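You operate a simulated robot arm through the tools that you are given. There is no shell and no other tool. Be economical: measure what you need, move in short steps, check, and stop when the job is done.

You run a simulated robot arm. Do the job below in one go: nothing can be reset, and whatever is moved stays where it is left.

Task
One charger says WAIT HOT: cool that battery on the cooler.
Fine: its charger off first, the other stays on; fan on till COOL, then off.

Only the result counts: the job must be done as asked and must still hold three seconds after the hand-in. Knocking over, shifting, dropping, spilling or breaking anything else fails it.

Robot
A 7-joint arm with a two-finger parallel gripper on a trunk, on a base that drives. Base frame: it is fixed to the floor where the robot stands at the start and does not move with it; the origin is under the middle of the robot, x ahead of it, y to its left, z up. Readings come in m, degrees, newtons and seconds.
With the tool pointing down near the work surface it reaches from about 0.28 to 0.64 m from the robot's upright axis, wherever it stands. Its first joint turns from -166.0 to 166.0 degrees. Places, roughly: green battery [2, 1.25, 1]; orange battery [1.25, 1, 1]; slot of the blue cooler [0.7, -0.5, 1]; switch of the blue cooler [0.6, -0.4, 0.9]; white battery [1.75, 1, 1]. Payload 1.57 kg.
The tool frame sits at the grasp point between the pads (the TCP): z along the fingers, y along the line on which they close. The tips reach 0.03 m beyond it. Largest opening 0.08 m; finger width 0.017, thickness 0.012; the body of the gripper, 0.04 by 0.082 m, starts 0.08 m behind the TCP.
Orientation is told as [roll, pitch, yaw] about the base's x, y, z axes, in that order, counted from this pose: with the fingers straight down and closing along the base's y, the tool's x points along the base's -x, its y along +y and its z along -z.

Tools
- The arm moves only by the tool arm_command. Its argument "motion" is a list of rows, each an object of numbers (a shift or turn left out is 0, a gripper value left out holds the last): "tx", "ty", "tz": the shift along the tool's x, y, z in units of 25 mm (1.0 is 25 mm); "wx", "wy", "wz": the turn, a rotation vector about the tool's x, y, z in units of 5 degrees (1.0 is 5 degrees); "claw": the finger opening in mm, from 0 to 80. In form: [{"tx": .., "ty": .., "tz": .., "wx": .., "wy": .., "wz": .., "claw": ..}, ...]. A call has 1 to 20 rows; each row shifts and turns the commanded pose from where the row before left it, along the tool's axes as they then stand. A call with a number of a shift or a turn outside -1 to 1 is refused whole. Each row takes 0.2 s and may step no farther than 0.05 m and 8.6 degrees from the row before; otherwise, or with a gripper value out of range, the whole call is refused. A pose out of reach is approached as far as the arm can. The call stops where the force on the tool passes 40 N (or 10 N more than at its start, if that is more) or the arm is blocked; 0.2 s more then pass. The fingers move at their own pace (about 0.072 m/s each) and stop on an object; they squeeze with about 25 N. The grip force told is the motor's: it shows also when the fingers shut on nothing. Time passes only in rows, and 0.2 s behind the last, so rows that do not move let the fingers close. It gives the time, the measured TCP pose, the force on the tool (base axes), the opening and the grip force at its end, in the units of the frame above (readings bear some noise), with the torque about the TCP (base axes, N m) and any sound that the robot's microphone picked up.
- Cameras (640 x 400 px; columns grow to the right, rows downward): "scene" is now at [0.2499, -0.0404, 1.3735]; the picture's right is [-0.43, -0.90, 0.00], its down [-0.45, 0.21, -0.87] and it looks along [0.78, -0.38, -0.49] (base axes); focal length 214 px, centre (320, 200). "wrist" rides on the gripper at [0.072, -0.007, -0.122] in the tool frame; the picture's right is [0.09, 1.00, 0.00], its down [-0.84, 0.08, -0.54] and it looks along [-0.54, 0.05, 0.84] (tool axes); focal length 238 px, centre (320, 200). There is no depth. A picture from a camera that has moved, and an enlarged one, comes with that camera's place and axes in the base frame and with its lens.
- camera(camera): a new picture of that camera. No time passes.
- lift_body(by): slides the trunk up (or, below 0, down) by that many m; the arm and the scene camera ride with it, the base frame stays. It gives what a move gives, with no picture.
- base_move(legs): drives the robot by 1 to 6 legs, each [ahead, left, turn to the left] in m, m and degrees, along the robot's own axes; the way and the turn of a leg run together, so that a leg with both is an arc; at most 1.5 m and 180 degrees a leg. The arm and the cameras ride along, it lands a little off, and it stops where it bumps. It gives what a move gives.
- pan_tilt(pan, tilt): turns the head with the scene camera to pan (to the left, within 86 degrees either way) and tilt (down, from -29 to 69), counted from straight ahead of the robot. It gives what a move gives.
- enlarge(camera, box): a new picture of the part [left, top, right, bottom] of that camera's present view, enlarged. No time passes.
- close_job(): hands the job in; it is judged then, once.

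Go step by step. Nothing tells you exact positions but the pictures and the camera data: compare them with the known pose of the tool, close in by small moves and look again before you grip or let go. The budget is 120 turns and 82 pictures, counting those below and the enlarged ones. Unless the task says otherwise, let go and move clear before handing in, and close with one line.

The tools are called after "Request:" as name(argument=value, ...) on one line, values as JSON. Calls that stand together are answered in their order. arm_command: Moves the arm, as the interface text tells. Its arguments: {"type":"object","properties":{"motion":{"type":"array","items":{"type":"object","properties":{"tx":{"type":"number"},"ty":{"type":"number"},"tz":{"type":"number"},"wx":{"type":"number"},"wy":{"type":"number"},"wz":{"type":"number"},"claw":{"type":"number"}}}}},"required":["motion"]} The other tools are called the same way: lift_body (by) slides the trunk up or down; base_move (legs) drives the base; pan_tilt (pan, tilt) turns the head that bears the scene camera; camera (camera) takes a picture; enlarge (camera, box) takes an enlarged picture of a part of a camera's view; close_job () hands the job in.

At the start:

```text
time_s: 0.0
tcp_pos: [0.3412, -0.1319, 1.2845]
tool_rot: [-2.5, 3.5, -0.6]
ft_force: [-0.6, 0.6, -0.2]
torque: [-0.03, -0.02, 0.02]
width: 0.08
gripper_force: 0.0
trunk travel left (down, up): [-0.58, 0.41]
robot x, y, heading: [-0.0, 0.0005, 0.2]
head pan, tilt: [-25.6, 29.7]
```

scene: 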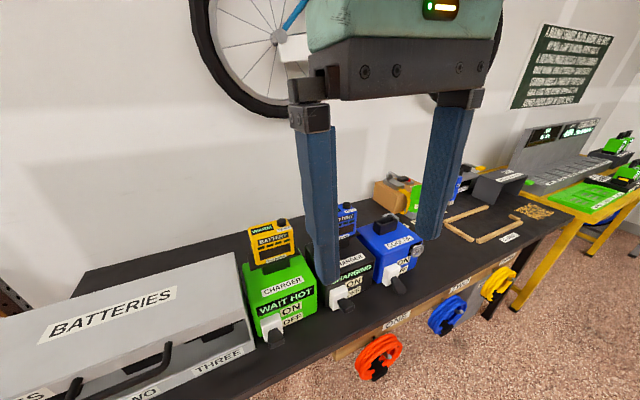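
wrist: 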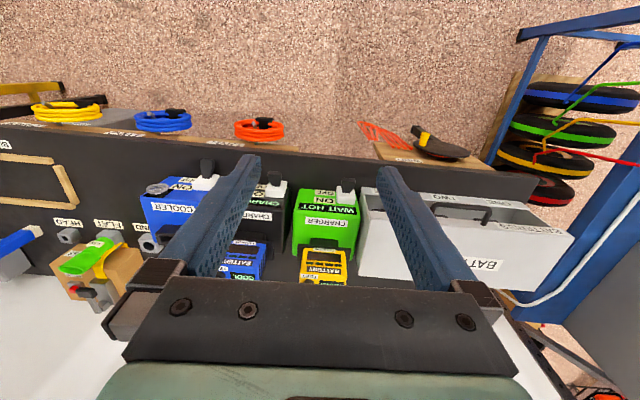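

I see a green charger reading WAIT HOT with a yellow battery, a black charger reading CHARGING with a blue battery, and the blue cooler. I'll look closer at each first.

Request:
enlarge(camera="scene", box=[230, 190, 450, 350])

Request:
enlarge(camera="wrist", box=[120, 150, 380, 310])

Request:
enlarge(camera="scene", box=[500, 20, 640, 110])

```text
2.50 times, centred on (340, 270) of scene
camera zoom: at [0.2499, -0.0404, 1.3735], right [-0.43, -0.9, 0.0], down [-0.45, 0.21, -0.87], along [0.78, -0.38, -0.49], focal length 536 px, centre (270, 25)
```

zoom: 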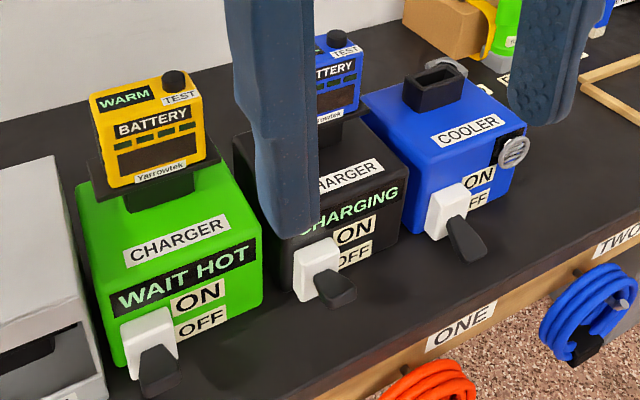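

```text
2.46 times, centred on (250, 230) of wrist
camera zoom: at [0.2782, -0.1326, 1.4108], right [-0.09, 1.0, -0.04], down [0.87, 0.09, 0.49], along [0.49, 0.01, -0.87], focal length 587 px, centre (492, 126)
```

zoom: 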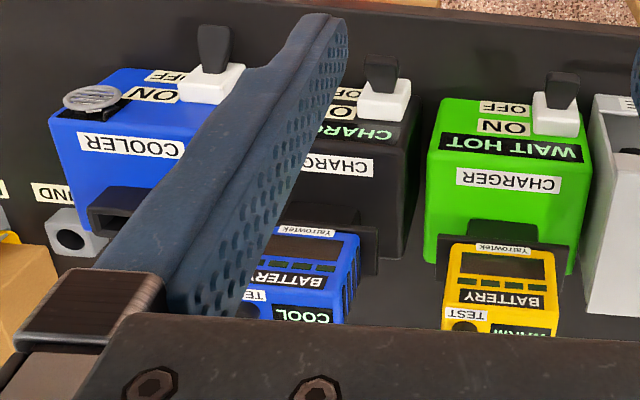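

```text
4.44 times, centred on (570, 65) of scene
camera zoom: at [0.2499, -0.0404, 1.3735], right [-0.43, -0.9, 0.0], down [-0.45, 0.21, -0.87], along [0.78, -0.38, -0.49], focal length 953 px, centre (-791, 800)
```

zoom: 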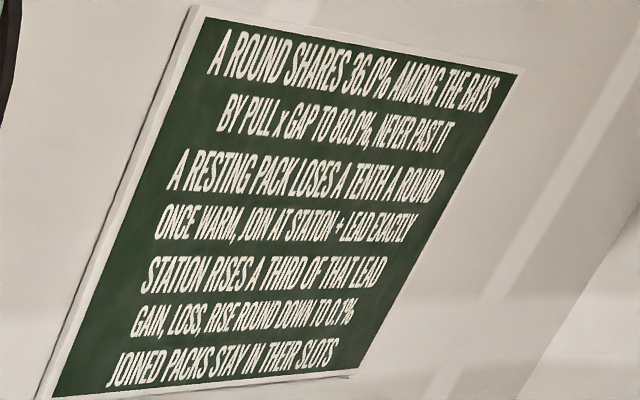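

The yellow battery in the green charger is the hot one, and its screen says WARM. I'll raise the arm out of the view so I can read the switches and the geometry.

Request:
arm_command(motion=[{"tz": -1, "ty": 1}, {"tz": -1, "ty": 1}, {"tz": -1, "ty": 1}, {"tz": -1, "ty": 1}, {"tz": -1, "ty": 1}, {"tz": -1, "ty": 1}, {"ty": 1}, {"ty": 1}, {"ty": 1}, {"ty": 1}])

Request:
pan_tilt(pan=-22, tilt=45)

Request:
camera(camera="scene")

```text
time_s: 0.6
tcp_pos: [0.3322, -0.1315, 1.2928]
tool_rot: [-7.6, 8.8, -12.3]
ft_force: [-0.1, -1.0, 0.2]
torque: [-0.03, 0.0, 0.02]
width: 0.0802
gripper_force: 0.0
out of reach, approached as far as the arm can: row 2, 3
trunk travel left (down, up): [-0.58, 0.41]
robot x, y, heading: [0.0005, 0.0011, 0.1]
head pan, tilt: [-25.6, 29.7]
stopped in row 3: the arm was blocked; the commanded pose is now the measured one
```

```text
time_s: 1.4
tcp_pos: [0.3321, -0.1309, 1.2943]
tool_rot: [-7.6, 8.8, -12.2]
ft_force: [-1.1, -0.7, -0.2]
torque: [0.0, -0.04, -0.02]
width: 0.0799
gripper_force: 0.1
trunk travel left (down, up): [-0.58, 0.41]
robot x, y, heading: [0.002, 0.0051, -0.2]
head pan, tilt: [-22.0, 45.0]
```

```text
76 pictures are left
camera scene: at [0.2436, -0.0318, 1.3504], right [-0.37, -0.93, 0.0], down [-0.66, 0.26, -0.71], along [0.66, -0.27, -0.71], focal length 214 px, centre (320, 200)
```

scene: 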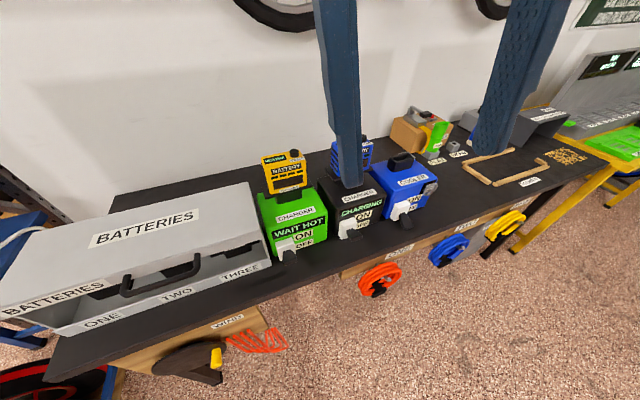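

The arm is at its height limit here. I'll enlarge on the switches from this view.

Request:
enlarge(camera="scene", box=[240, 140, 450, 270])

```text
3.05 times, centred on (345, 205) of scene
camera zoom: at [0.2436, -0.0318, 1.3504], right [-0.37, -0.93, 0.0], down [-0.66, 0.26, -0.71], along [0.66, -0.27, -0.71], focal length 654 px, centre (244, 185)
```

zoom: 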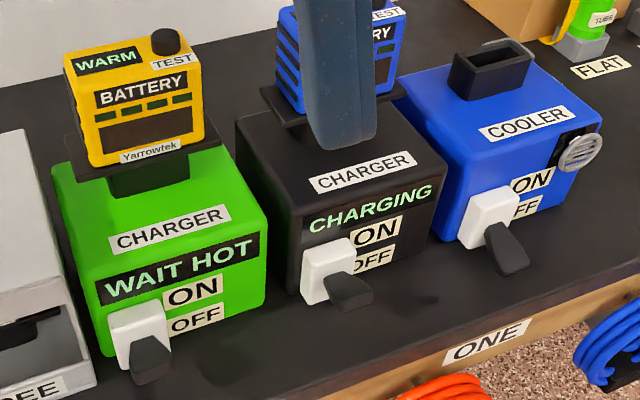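

From two views, the cooler slot is about (0.71, -0.52, 0.92) and the hot battery about (0.69, -0.12). I need to move a bit forward and right, so I'll check how much floor room there is first.

Request:
pan_tilt(pan=-30, tilt=69)

Request:
camera(camera="scene")

Request:
camera(camera="wrist")

```text
time_s: 2.3
tcp_pos: [0.3333, -0.1308, 1.2939]
tool_rot: [-7.7, 8.8, -12.2]
ft_force: [0.3, -0.1, 0.0]
torque: [0.01, -0.02, 0.01]
width: 0.0802
gripper_force: 0.0
trunk travel left (down, up): [-0.58, 0.41]
robot x, y, heading: [-0.0004, -0.0005, 0.1]
head pan, tilt: [-30.0, 68.8]
```

```text
74 pictures are left
camera scene: at [0.2167, -0.0293, 1.3216], right [-0.5, -0.87, 0.0], down [-0.81, 0.47, -0.36], along [0.31, -0.18, -0.93], focal length 214 px, centre (320, 200)
```

scene: 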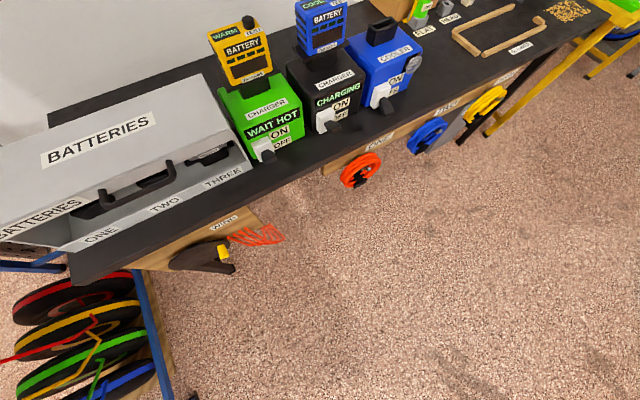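

```text
73 pictures are left
camera wrist: at [0.2837, -0.1101, 1.4243], right [0.1, 0.99, -0.12], down [0.92, -0.05, 0.39], along [0.38, -0.15, -0.91], focal length 238 px, centre (320, 200)
```

wrist: 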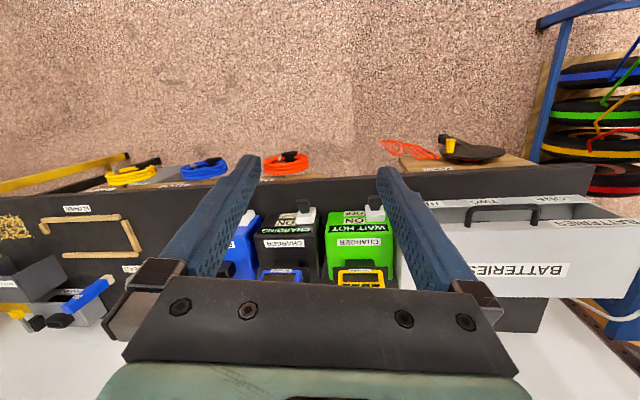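

The floor ahead is clear and the table's front edge is near x = 0.46. I'll straighten and lower the hand a little, then drive to about (0.12, -0.32).

Request:
arm_command(motion=[{"tz": 1}, {"tz": 1, "wx": -0.5, "wy": -0.6, "wz": -0.8}, {"tz": 1, "wx": -0.5, "wy": -0.6, "wz": -0.8}, {"wx": -0.5, "wy": -0.6, "wz": -0.8}, {}])

Request:
base_move(legs=[[0, -0.32, 0], [0.12, 0, 0]])

Request:
pan_tilt(pan=0, tilt=50)

Request:
camera(camera="scene")

Request:
camera(camera="wrist")

```text
time_s: 3.5
tcp_pos: [0.3201, -0.1375, 1.2215]
tool_rot: [1.2, 0.1, 0.4]
ft_force: [0.1, 0.5, 0.3]
torque: [-0.01, 0.01, 0.02]
width: 0.0801
gripper_force: 0.0
trunk travel left (down, up): [-0.58, 0.41]
robot x, y, heading: [0.0013, -0.0027, -0.1]
head pan, tilt: [-30.0, 68.8]
```

```text
time_s: 6.4
tcp_pos: [0.4421, -0.4523, 1.2204]
tool_rot: [1.2, 0.1, 0.6]
ft_force: [0.5, -0.4, 0.4]
torque: [0.0, 0.0, -0.04]
width: 0.0797
gripper_force: 0.0
trunk travel left (down, up): [-0.58, 0.41]
robot x, y, heading: [0.1226, -0.3183, 0.3]
head pan, tilt: [-30.0, 68.8]
```

```text
time_s: 7.4
tcp_pos: [0.4404, -0.4526, 1.2213]
tool_rot: [1.2, 0.0, 0.5]
ft_force: [0.2, -0.2, 0.1]
torque: [0.01, -0.06, -0.02]
width: 0.0799
gripper_force: 0.0
trunk travel left (down, up): [-0.58, 0.41]
robot x, y, heading: [0.1184, -0.3144, 0.2]
head pan, tilt: [0.0, 50.0]
```

```text
72 pictures are left
camera scene: at [0.3652, -0.3162, 1.3434], right [0.0, -1.0, 0.0], down [-0.77, 0.0, -0.64], along [0.64, 0.0, -0.77], focal length 214 px, centre (320, 200)
```

scene: 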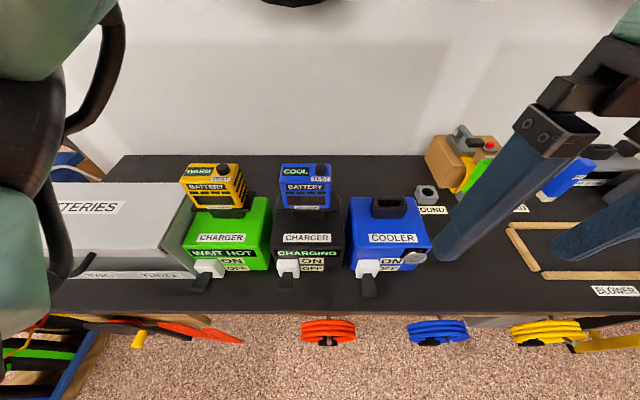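

```text
71 pictures are left
camera wrist: at [0.3702, -0.4622, 1.3421], right [-0.1, 0.99, 0.02], down [0.84, 0.07, 0.54], along [0.54, 0.07, -0.84], focal length 238 px, centre (320, 200)
```

wrist: 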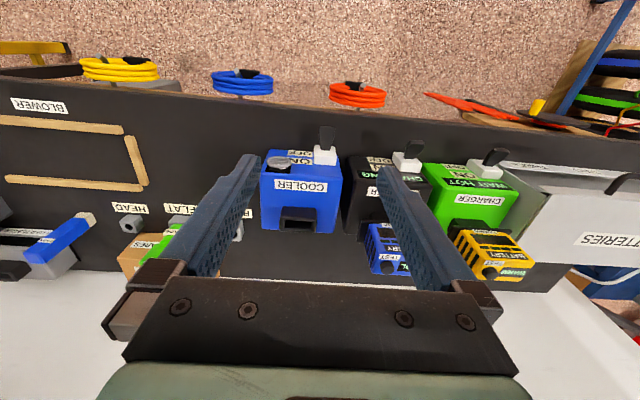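

The stance is good: both chargers and the cooler are straight ahead. Now a close look at the switches and the battery.

Request:
enlarge(camera="scene", box=[175, 155, 305, 300])

Request:
enlarge(camera="scene", box=[270, 180, 440, 300])

Request:
enlarge(camera="wrist", box=[240, 110, 540, 290])

```text
2.76 times, centred on (240, 228) of scene
camera zoom: at [0.3652, -0.3162, 1.3434], right [0.0, -1.0, 0.0], down [-0.77, 0.0, -0.64], along [0.64, 0.0, -0.77], focal length 592 px, centre (541, 124)
```

zoom: 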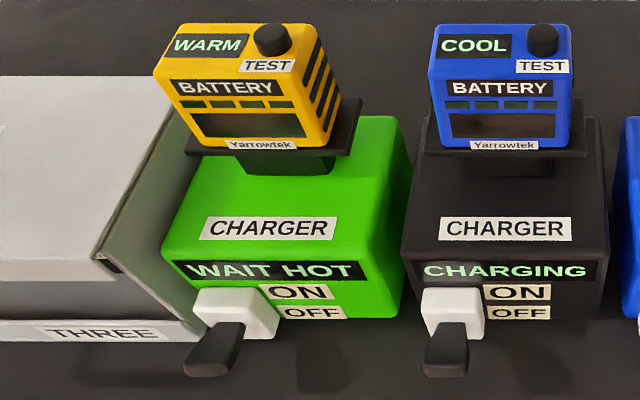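

```text
3.33 times, centred on (355, 240) of scene
camera zoom: at [0.3652, -0.3162, 1.3434], right [0.0, -1.0, 0.0], down [-0.77, 0.0, -0.64], along [0.64, 0.0, -0.77], focal length 715 px, centre (203, 67)
```

zoom: 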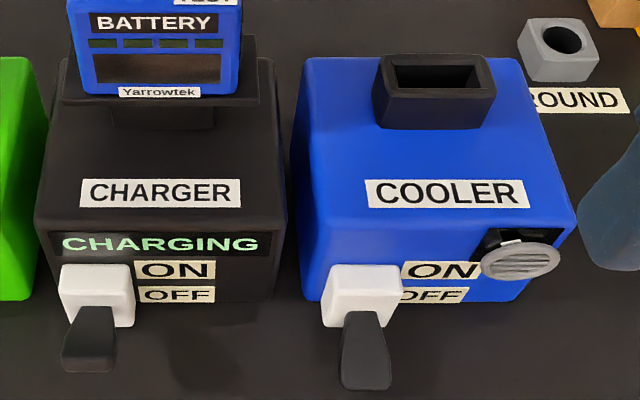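

```text
2.13 times, centred on (390, 200) of wrist
camera zoom: at [0.3702, -0.4622, 1.3421], right [-0.1, 0.99, 0.02], down [0.84, 0.07, 0.54], along [0.54, 0.07, -0.84], focal length 508 px, centre (171, 200)
```

zoom: 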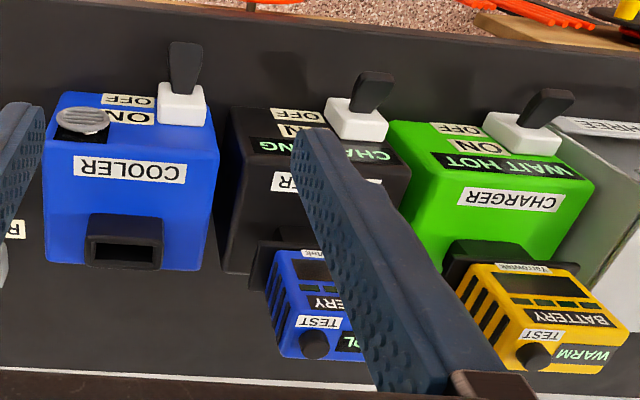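

The chargers' levers point up (ON) and the cooler's points down (OFF). The green lever tip is about (0.527, -0.05, 0.86). The battery is about 0.1 wide in y and 0.05 deep in x, so I'll turn the hand 90° to close along x, and close the fingers.

Request:
arm_command(motion=[{"wz": -1, "claw": 0}, {"wz": -1}, {"wz": -1}, {"wz": -1}, {"wz": -1}, {"wz": -1}, {"wz": -1}, {"wz": -1}, {"wz": -1}, {"wz": -1}, {"wz": -1}, {"wz": -1}, {"wz": -1}, {"wz": -1}, {"wz": -1}, {"wz": -1}, {"wz": -1}, {"wz": -0.9, "wx": 0.1}, {}])

```text
time_s: 11.4
tcp_pos: [0.4371, -0.4611, 1.206]
tool_rot: [4.9, 3.0, 88.1]
ft_force: [0.0, 0.1, -0.6]
torque: [-0.02, 0.01, 0.0]
width: 0.0
gripper_force: 21.0
trunk travel left (down, up): [-0.58, 0.41]
robot x, y, heading: [0.1223, -0.3142, 0.0]
head pan, tilt: [0.0, 50.0]
```

Yaw is near 90. I'll level the tool and move over to above the green lever.

Request:
arm_command(motion=[{"tx": -1, "wx": 0.5, "wy": -0.3, "wz": -0.2}, {"tx": -1, "wx": 0.5, "wy": -0.3, "wz": -0.2}, {"tx": -1}, {"tx": -1}, {"tx": -1}, {"tx": -1}, {"tx": -1}, {"tx": -1}, {"tx": -1}, {"tx": -1}, {"tx": -1, "ty": -1}, {"tx": -1, "ty": -1}, {"tx": -1, "ty": -1}, {"tx": -1, "ty": -1}, {"tx": -1, "tz": 1}, {"tx": -1, "tz": 1}, {"tz": 1}, {"tz": 1}, {"tz": 1}, {}])

Request:
camera(camera="scene")

Request:
camera(camera="wrist")

```text
time_s: 12.0
tcp_pos: [0.4184, -0.4609, 1.2094]
tool_rot: [-0.6, -0.2, 80.7]
ft_force: [0.4, 1.0, -0.3]
torque: [0.0, 0.01, -0.01]
width: 0.0
gripper_force: 21.9
trunk travel left (down, up): [-0.58, 0.41]
robot x, y, heading: [0.1197, -0.3168, 0.6]
head pan, tilt: [0.0, 50.0]
stopped in row 2: the arm was blocked; the commanded pose is now the measured one
```

```text
67 pictures are left
camera scene: at [0.3654, -0.3161, 1.3434], right [0.0, -1.0, 0.0], down [-0.77, 0.0, -0.64], along [0.64, 0.0, -0.77], focal length 214 px, centre (320, 200)
```

scene: 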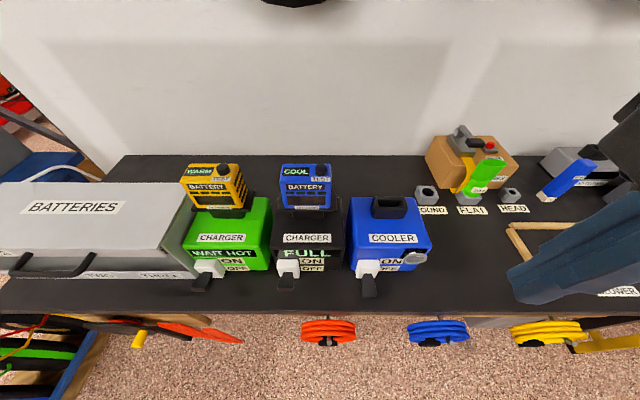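

```text
66 pictures are left
camera wrist: at [0.4128, -0.5326, 1.3311], right [-1.0, 0.07, -0.01], down [0.05, 0.84, 0.54], along [0.05, 0.54, -0.84], focal length 238 px, centre (320, 200)
```

wrist: 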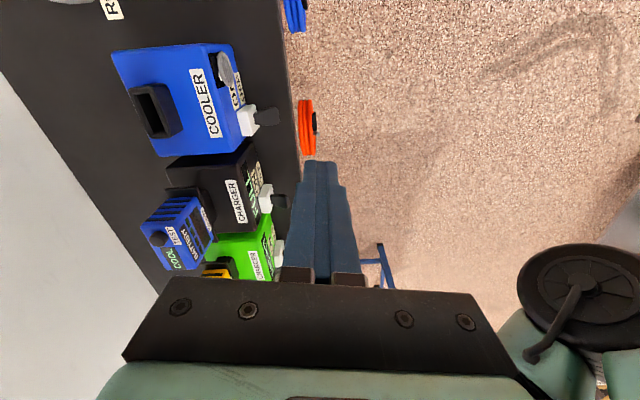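

The arm is at a wrist joint limit on this side. Moving left should free it, so I'll move over first and fix the yaw afterwards.

Request:
arm_command(motion=[{"tx": -1}, {"tx": -1}, {"tx": -1}, {"tx": -1}, {"tx": -1}, {"tx": -1}, {"tx": -1}, {"tx": -1}, {"tx": -1}, {"tx": -1}, {"tx": -1}, {"tx": -1}, {"tx": -1}, {"tx": -1}, {"tx": -1, "wz": -0.9}, {"tx": -0.5, "wz": -0.9}, {}])

```text
time_s: 15.8
tcp_pos: [0.4782, -0.0812, 1.187]
tool_rot: [3.7, -0.5, 88.8]
ft_force: [-0.3, 0.1, 1.0]
torque: [0.03, -0.02, -0.03]
width: 0.0
gripper_force: 21.3
trunk travel left (down, up): [-0.58, 0.41]
robot x, y, heading: [0.1183, -0.3173, 0.5]
head pan, tilt: [0.0, 50.0]
stopped in row 17: the arm was blocked; the commanded pose is now the measured one
```

Now I go down a bit and forward to above the lever, to get away from the height limit.

Request:
arm_command(motion=[{"tz": 1}, {"tz": 1}, {"tz": 1, "wx": 0.7}, {"tz": 1}, {"tz": 1, "ty": -1}, {"tz": 1, "ty": -1}, {"tz": 1}, {"tx": -1}, {}])

Request:
camera(camera="scene")

Request:
camera(camera="wrist")

```text
time_s: 17.8
tcp_pos: [0.5239, -0.0552, 1.0131]
tool_rot: [0.3, -0.5, 88.9]
ft_force: [0.1, 0.0, 0.1]
torque: [-0.01, -0.02, -0.02]
width: 0.0
gripper_force: 21.4
trunk travel left (down, up): [-0.58, 0.41]
robot x, y, heading: [0.1196, -0.3162, 0.0]
head pan, tilt: [0.0, 50.0]
```

```text
65 pictures are left
camera scene: at [0.3652, -0.3164, 1.3435], right [0.0, -1.0, 0.0], down [-0.77, 0.0, -0.64], along [0.64, 0.0, -0.77], focal length 214 px, centre (320, 200)
```

scene: 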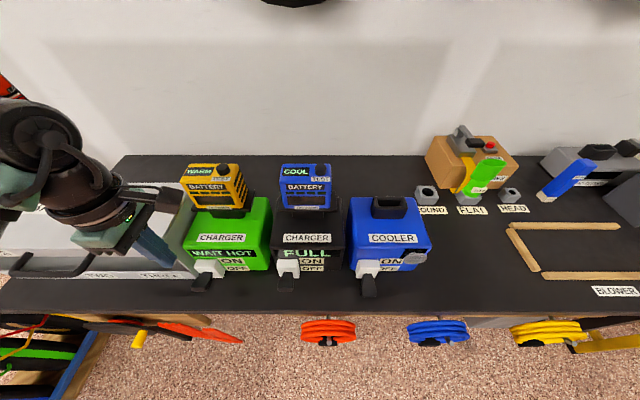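

```text
64 pictures are left
camera wrist: at [0.5301, -0.1277, 1.1346], right [-1.0, -0.07, 0.0], down [-0.06, 0.83, 0.55], along [-0.04, 0.55, -0.84], focal length 238 px, centre (320, 200)
```

wrist: 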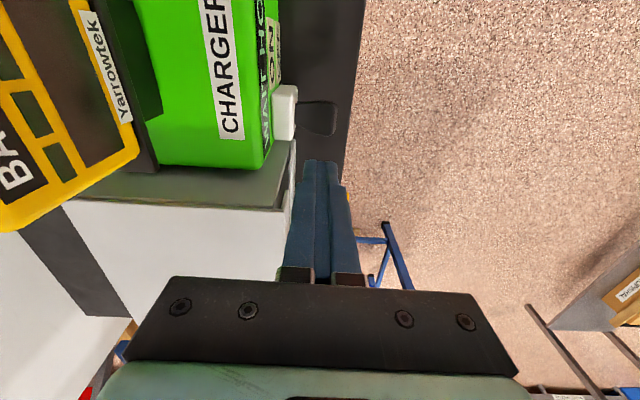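

The fingers are over the lever tip in line with it (y ≈ -0.055). I'll shift 6 mm in and press down.

Request:
arm_command(motion=[{"tz": 1, "ty": -0.25}, {"tz": 1}, {"tz": 1}, {"tz": 0.7}, {"tz": 0.4}, {"tz": 0.4}, {"tz": 0.4}, {"tz": 0.4}, {"tz": 0.4}, {"tz": 0.4}])

Request:
enlarge(camera="scene", box=[120, 150, 320, 300])

Request:
camera(camera="wrist")

```text
time_s: 19.6
tcp_pos: [0.5291, -0.0543, 0.8903]
tool_rot: [-0.5, -0.9, 88.6]
ft_force: [-13.8, -10.6, 24.1]
torque: [-0.41, 0.19, -0.11]
width: 0.0
gripper_force: 21.5
trunk travel left (down, up): [-0.58, 0.41]
robot x, y, heading: [0.1238, -0.3151, 0.1]
head pan, tilt: [0.0, 50.0]
stopped in row 9: the force on the tool passed its limit at 47 N (the readings are from after the stop); the commanded pose is now the measured one
```

```text
2.67 times, centred on (220, 225) of scene
camera zoom: at [0.3631, -0.3176, 1.3443], right [0.0, -1.0, 0.0], down [-0.76, 0.0, -0.64], along [0.64, 0.0, -0.76], focal length 572 px, centre (587, 133)
```

zoom: 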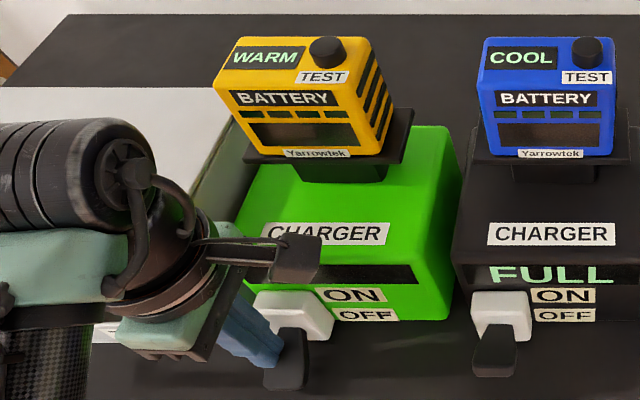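

```text
62 pictures are left
camera wrist: at [0.5335, -0.1278, 1.0105], right [-1.0, -0.07, -0.01], down [-0.06, 0.83, 0.55], along [-0.03, 0.55, -0.83], focal length 238 px, centre (320, 200)
```

wrist: 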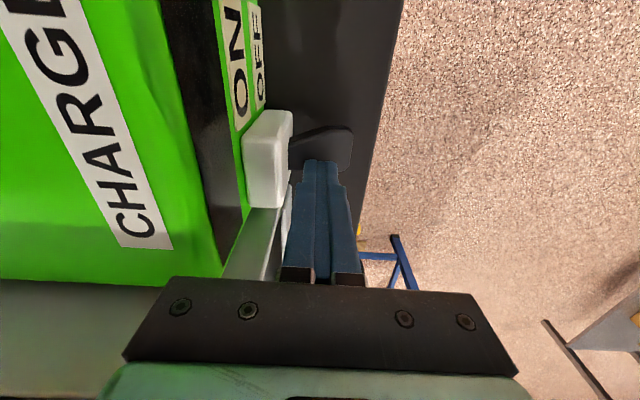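

The green charger's display is dark, so it is off. I'll raise the hand, open it, and move above the battery.

Request:
arm_command(motion=[{"tz": -1}, {"tz": -1}, {"tz": -1}, {"tz": -1}, {"tz": -1, "claw": 80}, {"tz": -1}, {"tz": -1}, {"tz": -1}, {"tz": -1}, {"tz": -1}, {"ty": -1}, {"ty": -1}, {"ty": -1}, {"tx": 1, "ty": -1}, {}])

Request:
camera(camera="scene")

Request:
camera(camera="wrist")

```text
time_s: 22.8
tcp_pos: [0.6301, -0.0834, 1.1371]
tool_rot: [-0.6, -0.9, 88.9]
ft_force: [-0.9, -1.0, -0.6]
torque: [0.0, 0.02, 0.01]
width: 0.0796
gripper_force: 0.0
trunk travel left (down, up): [-0.58, 0.41]
robot x, y, heading: [0.1169, -0.3182, 0.1]
head pan, tilt: [0.0, 50.0]
```

```text
61 pictures are left
camera scene: at [0.3648, -0.3158, 1.3435], right [0.0, -1.0, 0.0], down [-0.77, 0.0, -0.64], along [0.64, 0.0, -0.77], focal length 214 px, centre (320, 200)
```

scene: 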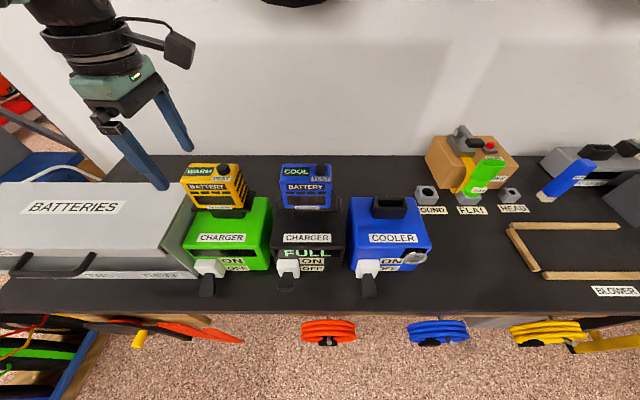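

```text
60 pictures are left
camera wrist: at [0.635, -0.1571, 1.258], right [-1.0, -0.07, -0.01], down [-0.07, 0.83, 0.55], along [-0.03, 0.55, -0.83], focal length 238 px, centre (320, 200)
```

wrist: 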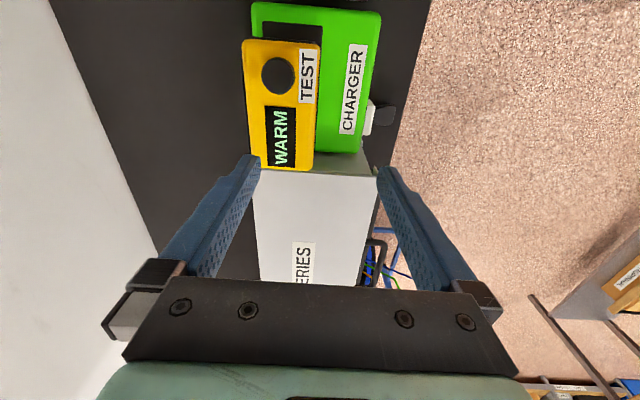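

From the wrist view, the battery top is centred at about (0.665, -0.107), about 55 mm thick in x. I'll centre over it and look again.

Request:
arm_command(motion=[{"ty": -0.7, "tx": 0.5, "wz": -0.2}, {"ty": -0.7, "tx": 0.45}, {}])

Request:
camera(camera="wrist")

```text
time_s: 23.6
tcp_pos: [0.6633, -0.1072, 1.1367]
tool_rot: [-0.5, -0.9, 89.9]
ft_force: [0.7, -0.6, 0.1]
torque: [-0.03, 0.0, -0.01]
width: 0.0802
gripper_force: 0.1
trunk travel left (down, up): [-0.58, 0.41]
robot x, y, heading: [0.1189, -0.3148, 0.4]
head pan, tilt: [0.0, 50.0]
```

```text
59 pictures are left
camera wrist: at [0.6698, -0.1798, 1.2581], right [-1.0, -0.09, -0.01], down [-0.08, 0.83, 0.55], along [-0.04, 0.55, -0.83], focal length 238 px, centre (320, 200)
```

wrist: 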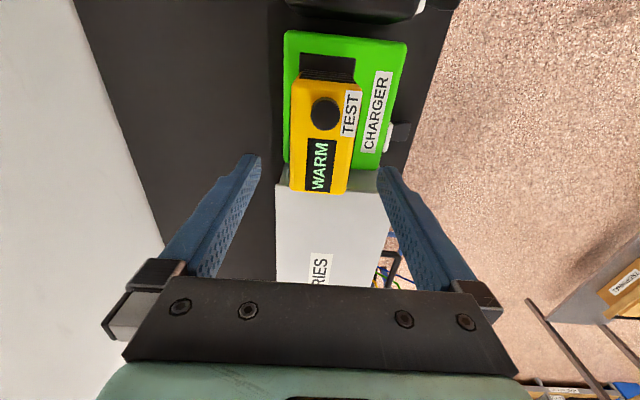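

I'm centred over it. Now I descend around the battery body.

Request:
arm_command(motion=[{"tz": 0.8, "tx": 0.15}, {"tz": 0.8}, {"tz": 0.8}, {"tz": 0.8}, {"tz": 0.8}, {"tz": 0.6}, {}])

Request:
camera(camera="wrist")

Request:
enlarge(camera="scene", box=[120, 120, 280, 240])

```text
time_s: 25.2
tcp_pos: [0.6651, -0.1085, 1.0231]
tool_rot: [-0.4, -0.8, 89.8]
ft_force: [0.5, 0.2, -0.1]
torque: [-0.01, 0.02, 0.04]
width: 0.0799
gripper_force: 0.0
trunk travel left (down, up): [-0.58, 0.41]
robot x, y, heading: [0.1222, -0.3178, 0.4]
head pan, tilt: [0.0, 50.0]
```

```text
58 pictures are left
camera wrist: at [0.6704, -0.1823, 1.1425], right [-1.0, -0.09, -0.01], down [-0.08, 0.83, 0.55], along [-0.04, 0.55, -0.83], focal length 238 px, centre (320, 200)
```

wrist: 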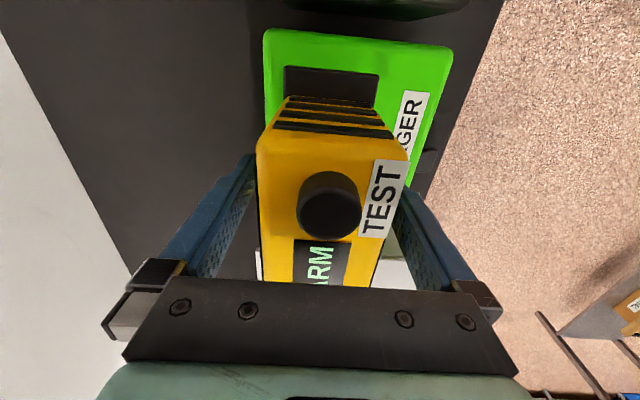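

```text
3.33 times, centred on (200, 180) of scene
camera zoom: at [0.365, -0.3162, 1.3435], right [0.0, -1.0, 0.0], down [-0.77, 0.0, -0.64], along [0.64, 0.0, -0.77], focal length 715 px, centre (720, 267)
```

zoom: 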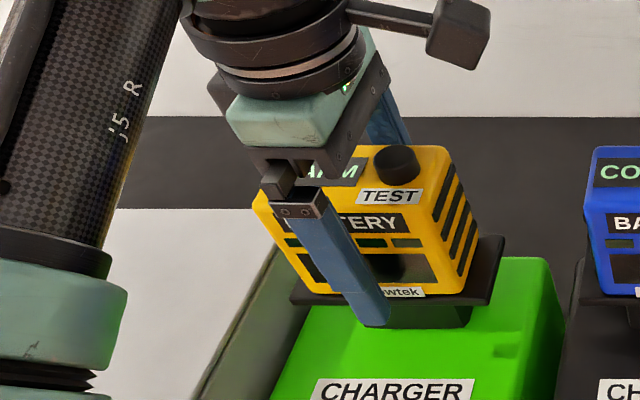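

The fingers straddle the body with room on both sides. Closing, then a small test lift.

Request:
arm_command(motion=[{"claw": 40}, {}, {}, {}])

```text
time_s: 26.2
tcp_pos: [0.6637, -0.1091, 1.0213]
tool_rot: [-0.4, -0.9, 89.8]
ft_force: [-2.3, -0.6, 0.2]
torque: [0.01, 0.27, 0.07]
width: 0.0542
gripper_force: 25.0
trunk travel left (down, up): [-0.58, 0.41]
robot x, y, heading: [0.1224, -0.3154, 0.3]
head pan, tilt: [0.0, 50.0]
```

Gripped at 54 mm. Now lifting straight up.

Request:
arm_command(motion=[{"tz": -0.4, "claw": 40}, {"tz": -0.4}, {"tz": -0.5}, {"tz": -0.6}, {"tz": -0.8}, {"tz": -0.8}, {"tz": -0.8}, {}])

Request:
camera(camera="scene")

Request:
camera(camera="wrist")

```text
time_s: 28.0
tcp_pos: [0.6638, -0.1121, 1.1291]
tool_rot: [-0.4, -0.9, 89.8]
ft_force: [0.1, 0.1, -4.8]
torque: [0.01, -0.01, -0.05]
width: 0.054
gripper_force: 25.1
trunk travel left (down, up): [-0.58, 0.41]
robot x, y, heading: [0.1176, -0.3186, 0.2]
head pan, tilt: [0.0, 50.0]
```

```text
56 pictures are left
camera scene: at [0.3657, -0.3159, 1.3433], right [0.0, -1.0, 0.0], down [-0.77, 0.0, -0.64], along [0.64, 0.0, -0.77], focal length 214 px, centre (320, 200)
```

scene: 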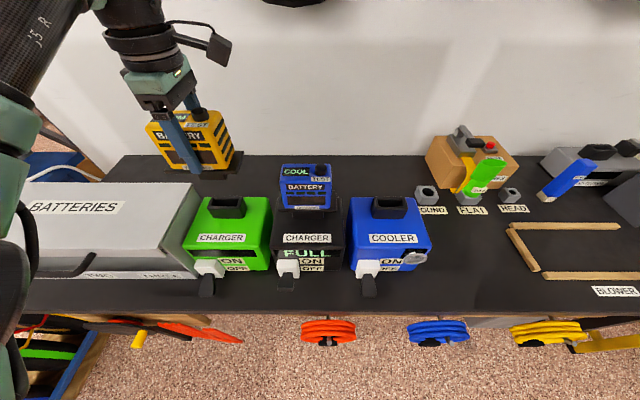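

```text
55 pictures are left
camera wrist: at [0.6698, -0.1858, 1.2491], right [-1.0, -0.09, -0.01], down [-0.08, 0.83, 0.55], along [-0.04, 0.55, -0.83], focal length 238 px, centre (320, 200)
```

wrist: 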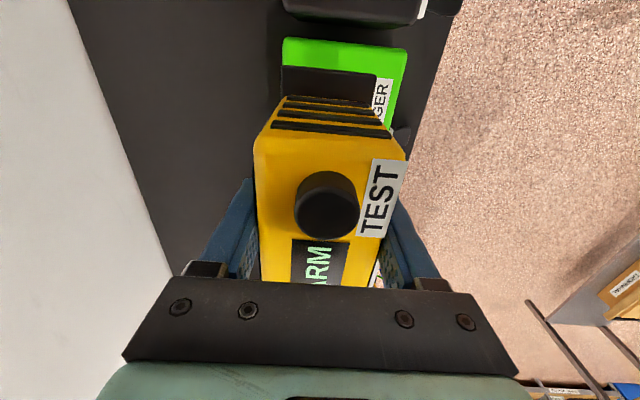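

The battery is out (about 0.5 kg). I'll measure the two collars together to get the offset from charger to cooler.

Request:
enlarge(camera="scene", box=[180, 170, 450, 300])

```text
2.37 times, centred on (315, 235) of scene
camera zoom: at [0.3657, -0.3159, 1.3433], right [0.0, -1.0, 0.0], down [-0.77, 0.0, -0.64], along [0.64, 0.0, -0.77], focal length 508 px, centre (332, 117)
```

zoom: 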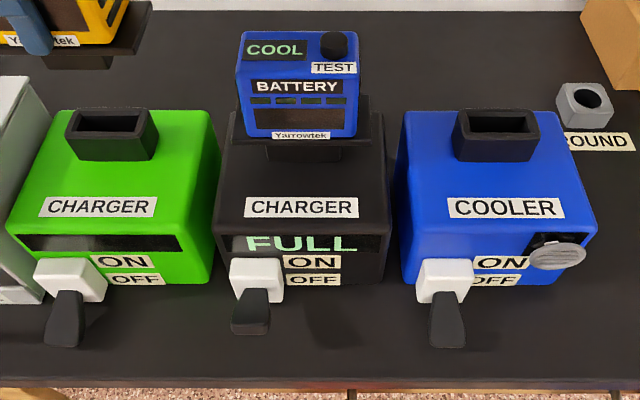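

Both collars look alike and at the same height. I'll draw the battery back clear of the blue one, then drive right so the arm has room and I get a second view for triangulation.

Request:
arm_command(motion=[{"ty": 1}, {"ty": 1}, {"ty": 1}, {"ty": 1}, {"ty": 1}, {"ty": 1}, {"ty": 1}, {}])

Request:
base_move(legs=[[0, -0.4, 0]])

Request:
enlarge(camera="scene", box=[20, 170, 340, 340])

Request:
camera(camera="wrist")

```text
time_s: 29.8
tcp_pos: [0.4879, -0.11, 1.1281]
tool_rot: [-0.5, -0.9, 89.8]
ft_force: [-0.9, -0.1, -5.8]
torque: [0.01, 0.01, 0.01]
width: 0.0543
gripper_force: 25.4
trunk travel left (down, up): [-0.58, 0.41]
robot x, y, heading: [0.1185, -0.3183, 0.1]
head pan, tilt: [0.0, 50.0]
```

```text
time_s: 32.3
tcp_pos: [0.4892, -0.5108, 1.1265]
tool_rot: [-0.5, -0.9, 89.9]
ft_force: [0.8, -0.3, -5.1]
torque: [-0.01, -0.01, -0.03]
width: 0.0539
gripper_force: 24.9
trunk travel left (down, up): [-0.58, 0.41]
robot x, y, heading: [0.1212, -0.7166, 0.3]
head pan, tilt: [0.0, 50.0]
```

```text
2.00 times, centred on (180, 255) of scene
camera zoom: at [0.3671, -0.7172, 1.3434], right [0.01, -1.0, 0.0], down [-0.77, 0.0, -0.64], along [0.64, 0.0, -0.77], focal length 429 px, centre (600, 90)
```

zoom: 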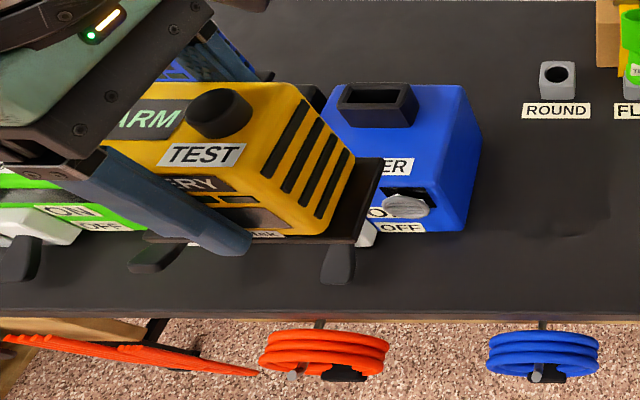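

```text
52 pictures are left
camera wrist: at [0.4951, -0.5842, 1.2482], right [-1.0, -0.09, -0.01], down [-0.08, 0.83, 0.55], along [-0.04, 0.55, -0.83], focal length 238 px, centre (320, 200)
```

wrist: 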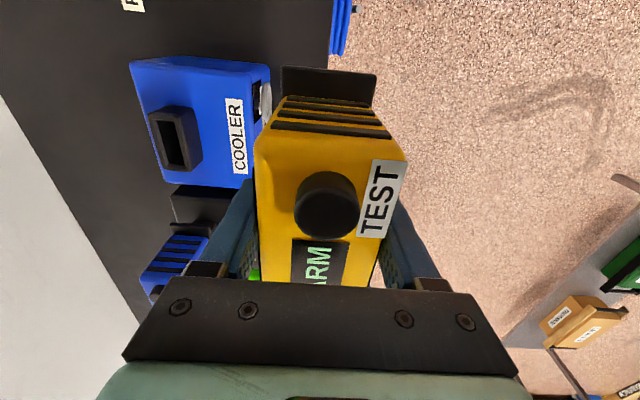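

Two views and the wrist camera agree: the cooler collar is at (0.664, -0.471), top at z 0.975, which is 0.362 m to the right of the charger's. So the seated TCP should be (0.663, -0.471, 1.022), and I move above that point.

Request:
arm_command(motion=[{"ty": -1, "tx": -0.2}, {"ty": -1, "tx": -0.2}, {"ty": -1, "tx": -0.2}, {"ty": -1, "tx": -0.2}, {"ty": -1, "tx": -0.2}, {"ty": -1, "tx": -0.2}, {"ty": -0.95, "tx": -0.4}, {}])

Request:
camera(camera="wrist")

Request:
enlarge(camera="scene", box=[120, 130, 310, 270])

```text
time_s: 34.1
tcp_pos: [0.6638, -0.47, 1.1305]
tool_rot: [-0.5, -0.7, 90.1]
ft_force: [0.0, -0.1, -4.5]
torque: [-0.03, 0.01, -0.02]
width: 0.054
gripper_force: 24.8
trunk travel left (down, up): [-0.58, 0.41]
robot x, y, heading: [0.1188, -0.7227, 0.3]
head pan, tilt: [0.0, 50.0]
```

```text
51 pictures are left
camera wrist: at [0.67, -0.544, 1.2511], right [-1.0, -0.09, -0.01], down [-0.08, 0.83, 0.55], along [-0.04, 0.55, -0.83], focal length 238 px, centre (320, 200)
```

wrist: 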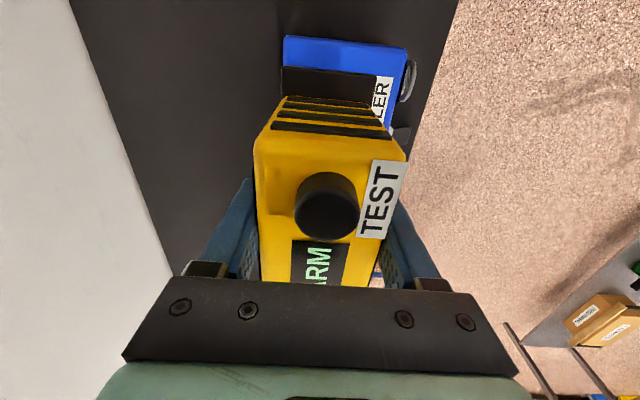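

```text
2.86 times, centred on (215, 200) of scene
camera zoom: at [0.3668, -0.7167, 1.3434], right [0.01, -1.0, 0.0], down [-0.77, 0.0, -0.64], along [0.64, 0.0, -0.77], focal length 613 px, centre (620, 200)
```

zoom: 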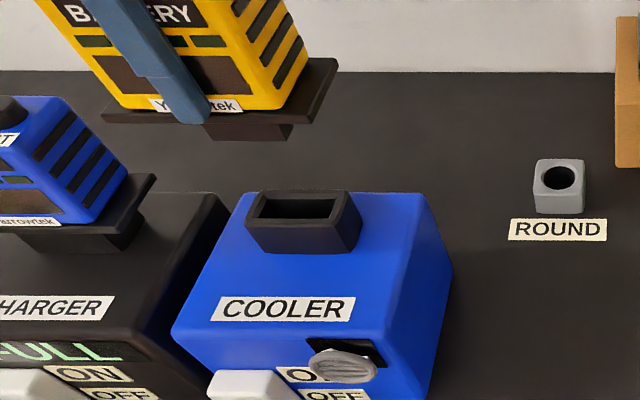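

The view over the cooler matches the one over the green charger almost exactly, so it's aligned. Lowering gently.

Request:
arm_command(motion=[{"tz": 0.5, "ty": 0.03}, {"tz": 0.5}, {"tz": 0.5}, {"tz": 0.4}, {"tz": 0.4}, {"tz": 0.3}, {"tz": 0.3}, {"tz": 0.3}, {"tz": 0.3}, {"tz": 0.3}, {"tz": 0.2}, {}])

Request:
camera(camera="wrist")

Request:
enlarge(camera="scene", box=[120, 130, 310, 270])

```text
time_s: 36.7
tcp_pos: [0.6622, -0.4693, 1.0287]
tool_rot: [-0.5, -0.9, 89.8]
ft_force: [0.3, -0.4, -6.2]
torque: [-0.01, 0.01, 0.01]
width: 0.0538
gripper_force: 24.6
trunk travel left (down, up): [-0.58, 0.41]
robot x, y, heading: [0.1204, -0.7189, 0.3]
head pan, tilt: [0.0, 50.0]
```

```text
49 pictures are left
camera wrist: at [0.6687, -0.5424, 1.1501], right [-1.0, -0.09, -0.01], down [-0.08, 0.83, 0.55], along [-0.04, 0.55, -0.83], focal length 238 px, centre (320, 200)
```

wrist: 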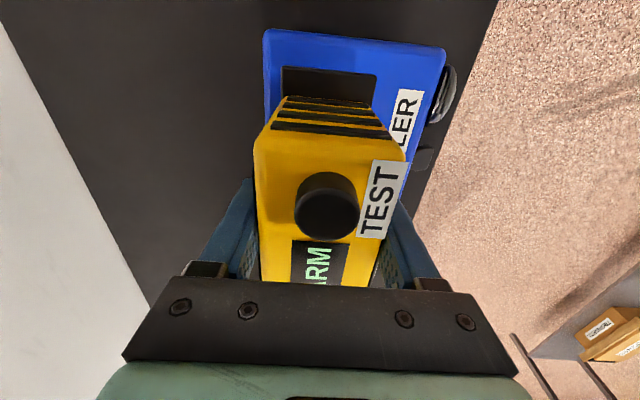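

```text
2.86 times, centred on (215, 200) of scene
camera zoom: at [0.3672, -0.7167, 1.3433], right [0.01, -1.0, 0.0], down [-0.77, 0.0, -0.64], along [0.64, 0.0, -0.77], focal length 613 px, centre (620, 200)
```

zoom: 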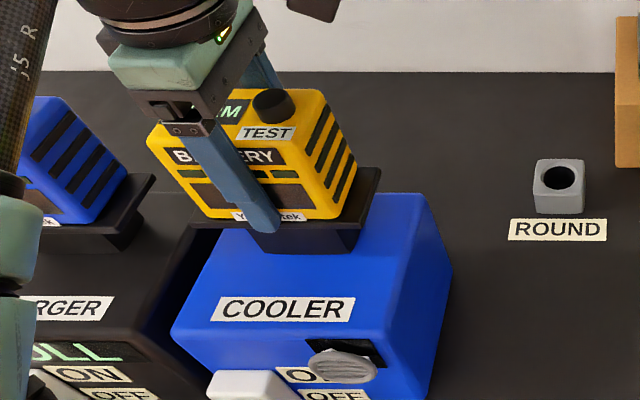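

The stem is already inside with no contact force. I'll lower the last 7 mm until it seats.

Request:
arm_command(motion=[{"tz": 0.15}, {"tz": 0.1}, {"tz": 0.08}, {}])

```text
time_s: 37.7
tcp_pos: [0.6641, -0.4689, 1.0225]
tool_rot: [-0.6, -0.9, 89.8]
ft_force: [1.0, 1.4, 0.1]
torque: [0.02, 0.1, -0.03]
width: 0.0538
gripper_force: 25.1
trunk travel left (down, up): [-0.58, 0.41]
robot x, y, heading: [0.1252, -0.7186, 0.4]
head pan, tilt: [0.0, 50.0]
```

The weight is off the arm and the height matches the seated value. Opening and rising clear.

Request:
arm_command(motion=[{"claw": 60}, {"claw": 80}, {}, {"tz": -0.5}, {"tz": -1}, {"tz": -1}, {"tz": -1}, {"tz": -1}, {}])

Request:
enlarge(camera="scene", box=[100, 130, 320, 300])

Request:
camera(camera="wrist")

```text
time_s: 39.7
tcp_pos: [0.6624, -0.471, 1.1332]
tool_rot: [-0.6, -1.0, 90.0]
ft_force: [0.7, 0.5, 0.4]
torque: [-0.03, 0.03, -0.03]
width: 0.0801
gripper_force: 0.1
trunk travel left (down, up): [-0.58, 0.41]
robot x, y, heading: [0.121, -0.7173, 0.4]
head pan, tilt: [0.0, 50.0]
```

```text
2.35 times, centred on (210, 215) of scene
camera zoom: at [0.3669, -0.7169, 1.3434], right [0.01, -1.0, 0.0], down [-0.77, 0.0, -0.64], along [0.64, 0.0, -0.77], focal length 505 px, centre (579, 165)
```

zoom: 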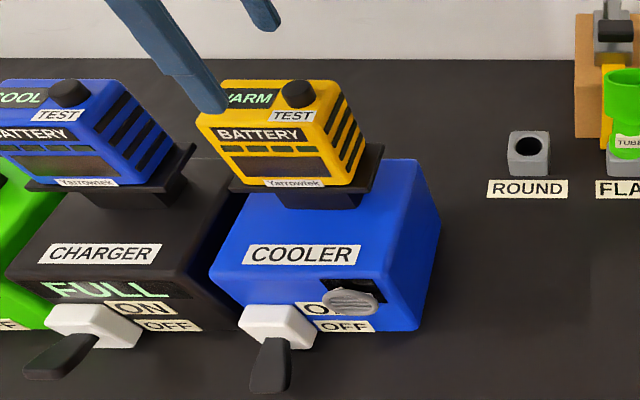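

```text
46 pictures are left
camera wrist: at [0.6677, -0.5437, 1.2545], right [-1.0, -0.09, -0.01], down [-0.08, 0.83, 0.55], along [-0.04, 0.55, -0.83], focal length 238 px, centre (320, 200)
```

wrist: 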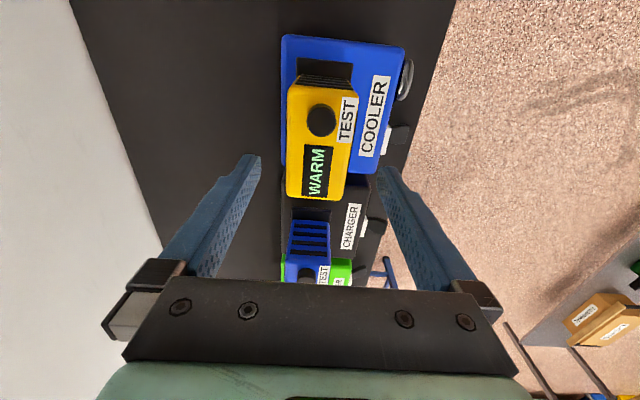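

The battery sits level in the cooler. The cooler lever slopes down from about (0.542, 0.863) to its tip at (0.508, 0.842), at y ≈ -0.425. I'll back out, turn the hand to close along y, and pinch the lever to swing it up.

Request:
arm_command(motion=[{"ty": 1}, {"ty": 1}, {"ty": 1}, {"ty": 1}, {"ty": 1}, {"ty": 0.8}, {"wz": 1}, {"wz": 1}, {"wz": 1}, {"wz": 1}, {"wz": 1}, {"wz": 1}, {"wz": 1}, {"wz": 1}, {"wz": 1}, {"wz": 1}, {"wz": 1}, {"wz": 1}, {"wz": 1}, {"wz": 1}])

Request:
arm_command(motion=[{"wz": 1}, {"wz": 1}, {"wz": 1}, {"wz": 1}, {"ty": 1, "tz": 1}, {"ty": 0.8, "tz": 1}, {"tz": 1}, {}])

Request:
camera(camera="wrist")

Request:
enlarge(camera="scene", box=[100, 130, 320, 300])

```text
time_s: 43.9
tcp_pos: [0.5167, -0.47, 1.133]
tool_rot: [0.5, -0.8, 19.8]
ft_force: [0.2, 0.5, -0.6]
torque: [0.02, -0.01, 0.01]
width: 0.0801
gripper_force: 0.0
trunk travel left (down, up): [-0.58, 0.41]
robot x, y, heading: [0.1252, -0.7181, 0.4]
head pan, tilt: [0.0, 50.0]
```

```text
time_s: 45.7
tcp_pos: [0.5158, -0.4246, 1.0582]
tool_rot: [0.9, -0.5, -0.1]
ft_force: [0.1, -0.6, -0.1]
torque: [-0.03, -0.01, 0.01]
width: 0.0798
gripper_force: 0.1
trunk travel left (down, up): [-0.58, 0.41]
robot x, y, heading: [0.1188, -0.7172, 0.0]
head pan, tilt: [0.0, 50.0]
```

```text
45 pictures are left
camera wrist: at [0.444, -0.433, 1.1783], right [-0.09, 1.0, 0.01], down [0.83, 0.07, 0.55], along [0.55, 0.06, -0.83], focal length 238 px, centre (320, 200)
```

wrist: 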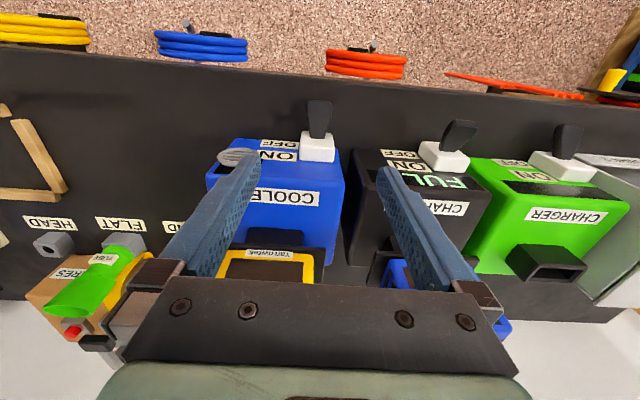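

```text
2.35 times, centred on (210, 215) of scene
camera zoom: at [0.3667, -0.717, 1.3435], right [0.01, -1.0, 0.0], down [-0.77, 0.0, -0.64], along [0.64, 0.0, -0.77], focal length 505 px, centre (579, 165)
```

zoom: 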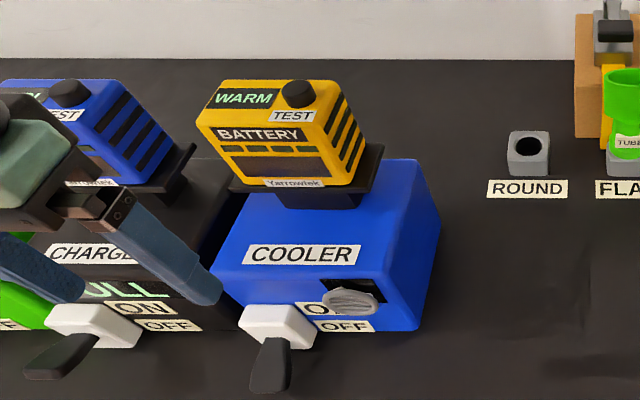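

The lever is confirmed at y ≈ -0.423, with its tip at x ≈ 0.51. I'll descend to put the fingertips beside it and check before pinching.

Request:
arm_command(motion=[{"tz": 1, "claw": 64}, {"tz": 1}, {"tz": 1}, {"tz": 1}, {"tz": 1}, {"tz": 1}, {"tz": 0.6}, {"tz": 0.4}, {}])

Request:
camera(camera="wrist")

Request:
enlarge(camera="scene", box=[140, 200, 280, 310])

```text
time_s: 47.7
tcp_pos: [0.5192, -0.4224, 0.8828]
tool_rot: [0.9, -0.5, -0.1]
ft_force: [0.3, -0.3, 0.4]
torque: [0.0, 0.01, 0.0]
width: 0.0638
gripper_force: 0.0
trunk travel left (down, up): [-0.58, 0.41]
robot x, y, heading: [0.1224, -0.7172, 0.3]
head pan, tilt: [0.0, 50.0]
```

```text
43 pictures are left
camera wrist: at [0.4467, -0.4301, 1.0038], right [-0.09, 1.0, 0.01], down [0.83, 0.07, 0.55], along [0.55, 0.06, -0.83], focal length 238 px, centre (320, 200)
```

wrist: 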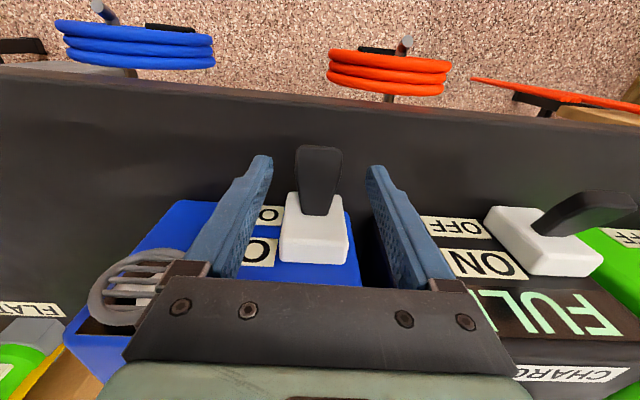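

```text
3.64 times, centred on (210, 255) of scene
camera zoom: at [0.3668, -0.717, 1.3435], right [0.01, -1.0, 0.0], down [-0.77, 0.0, -0.64], along [0.64, 0.0, -0.77], focal length 780 px, centre (720, 0)
```

zoom: 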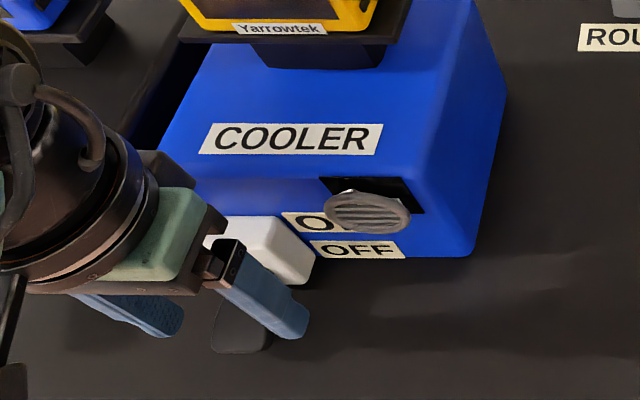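

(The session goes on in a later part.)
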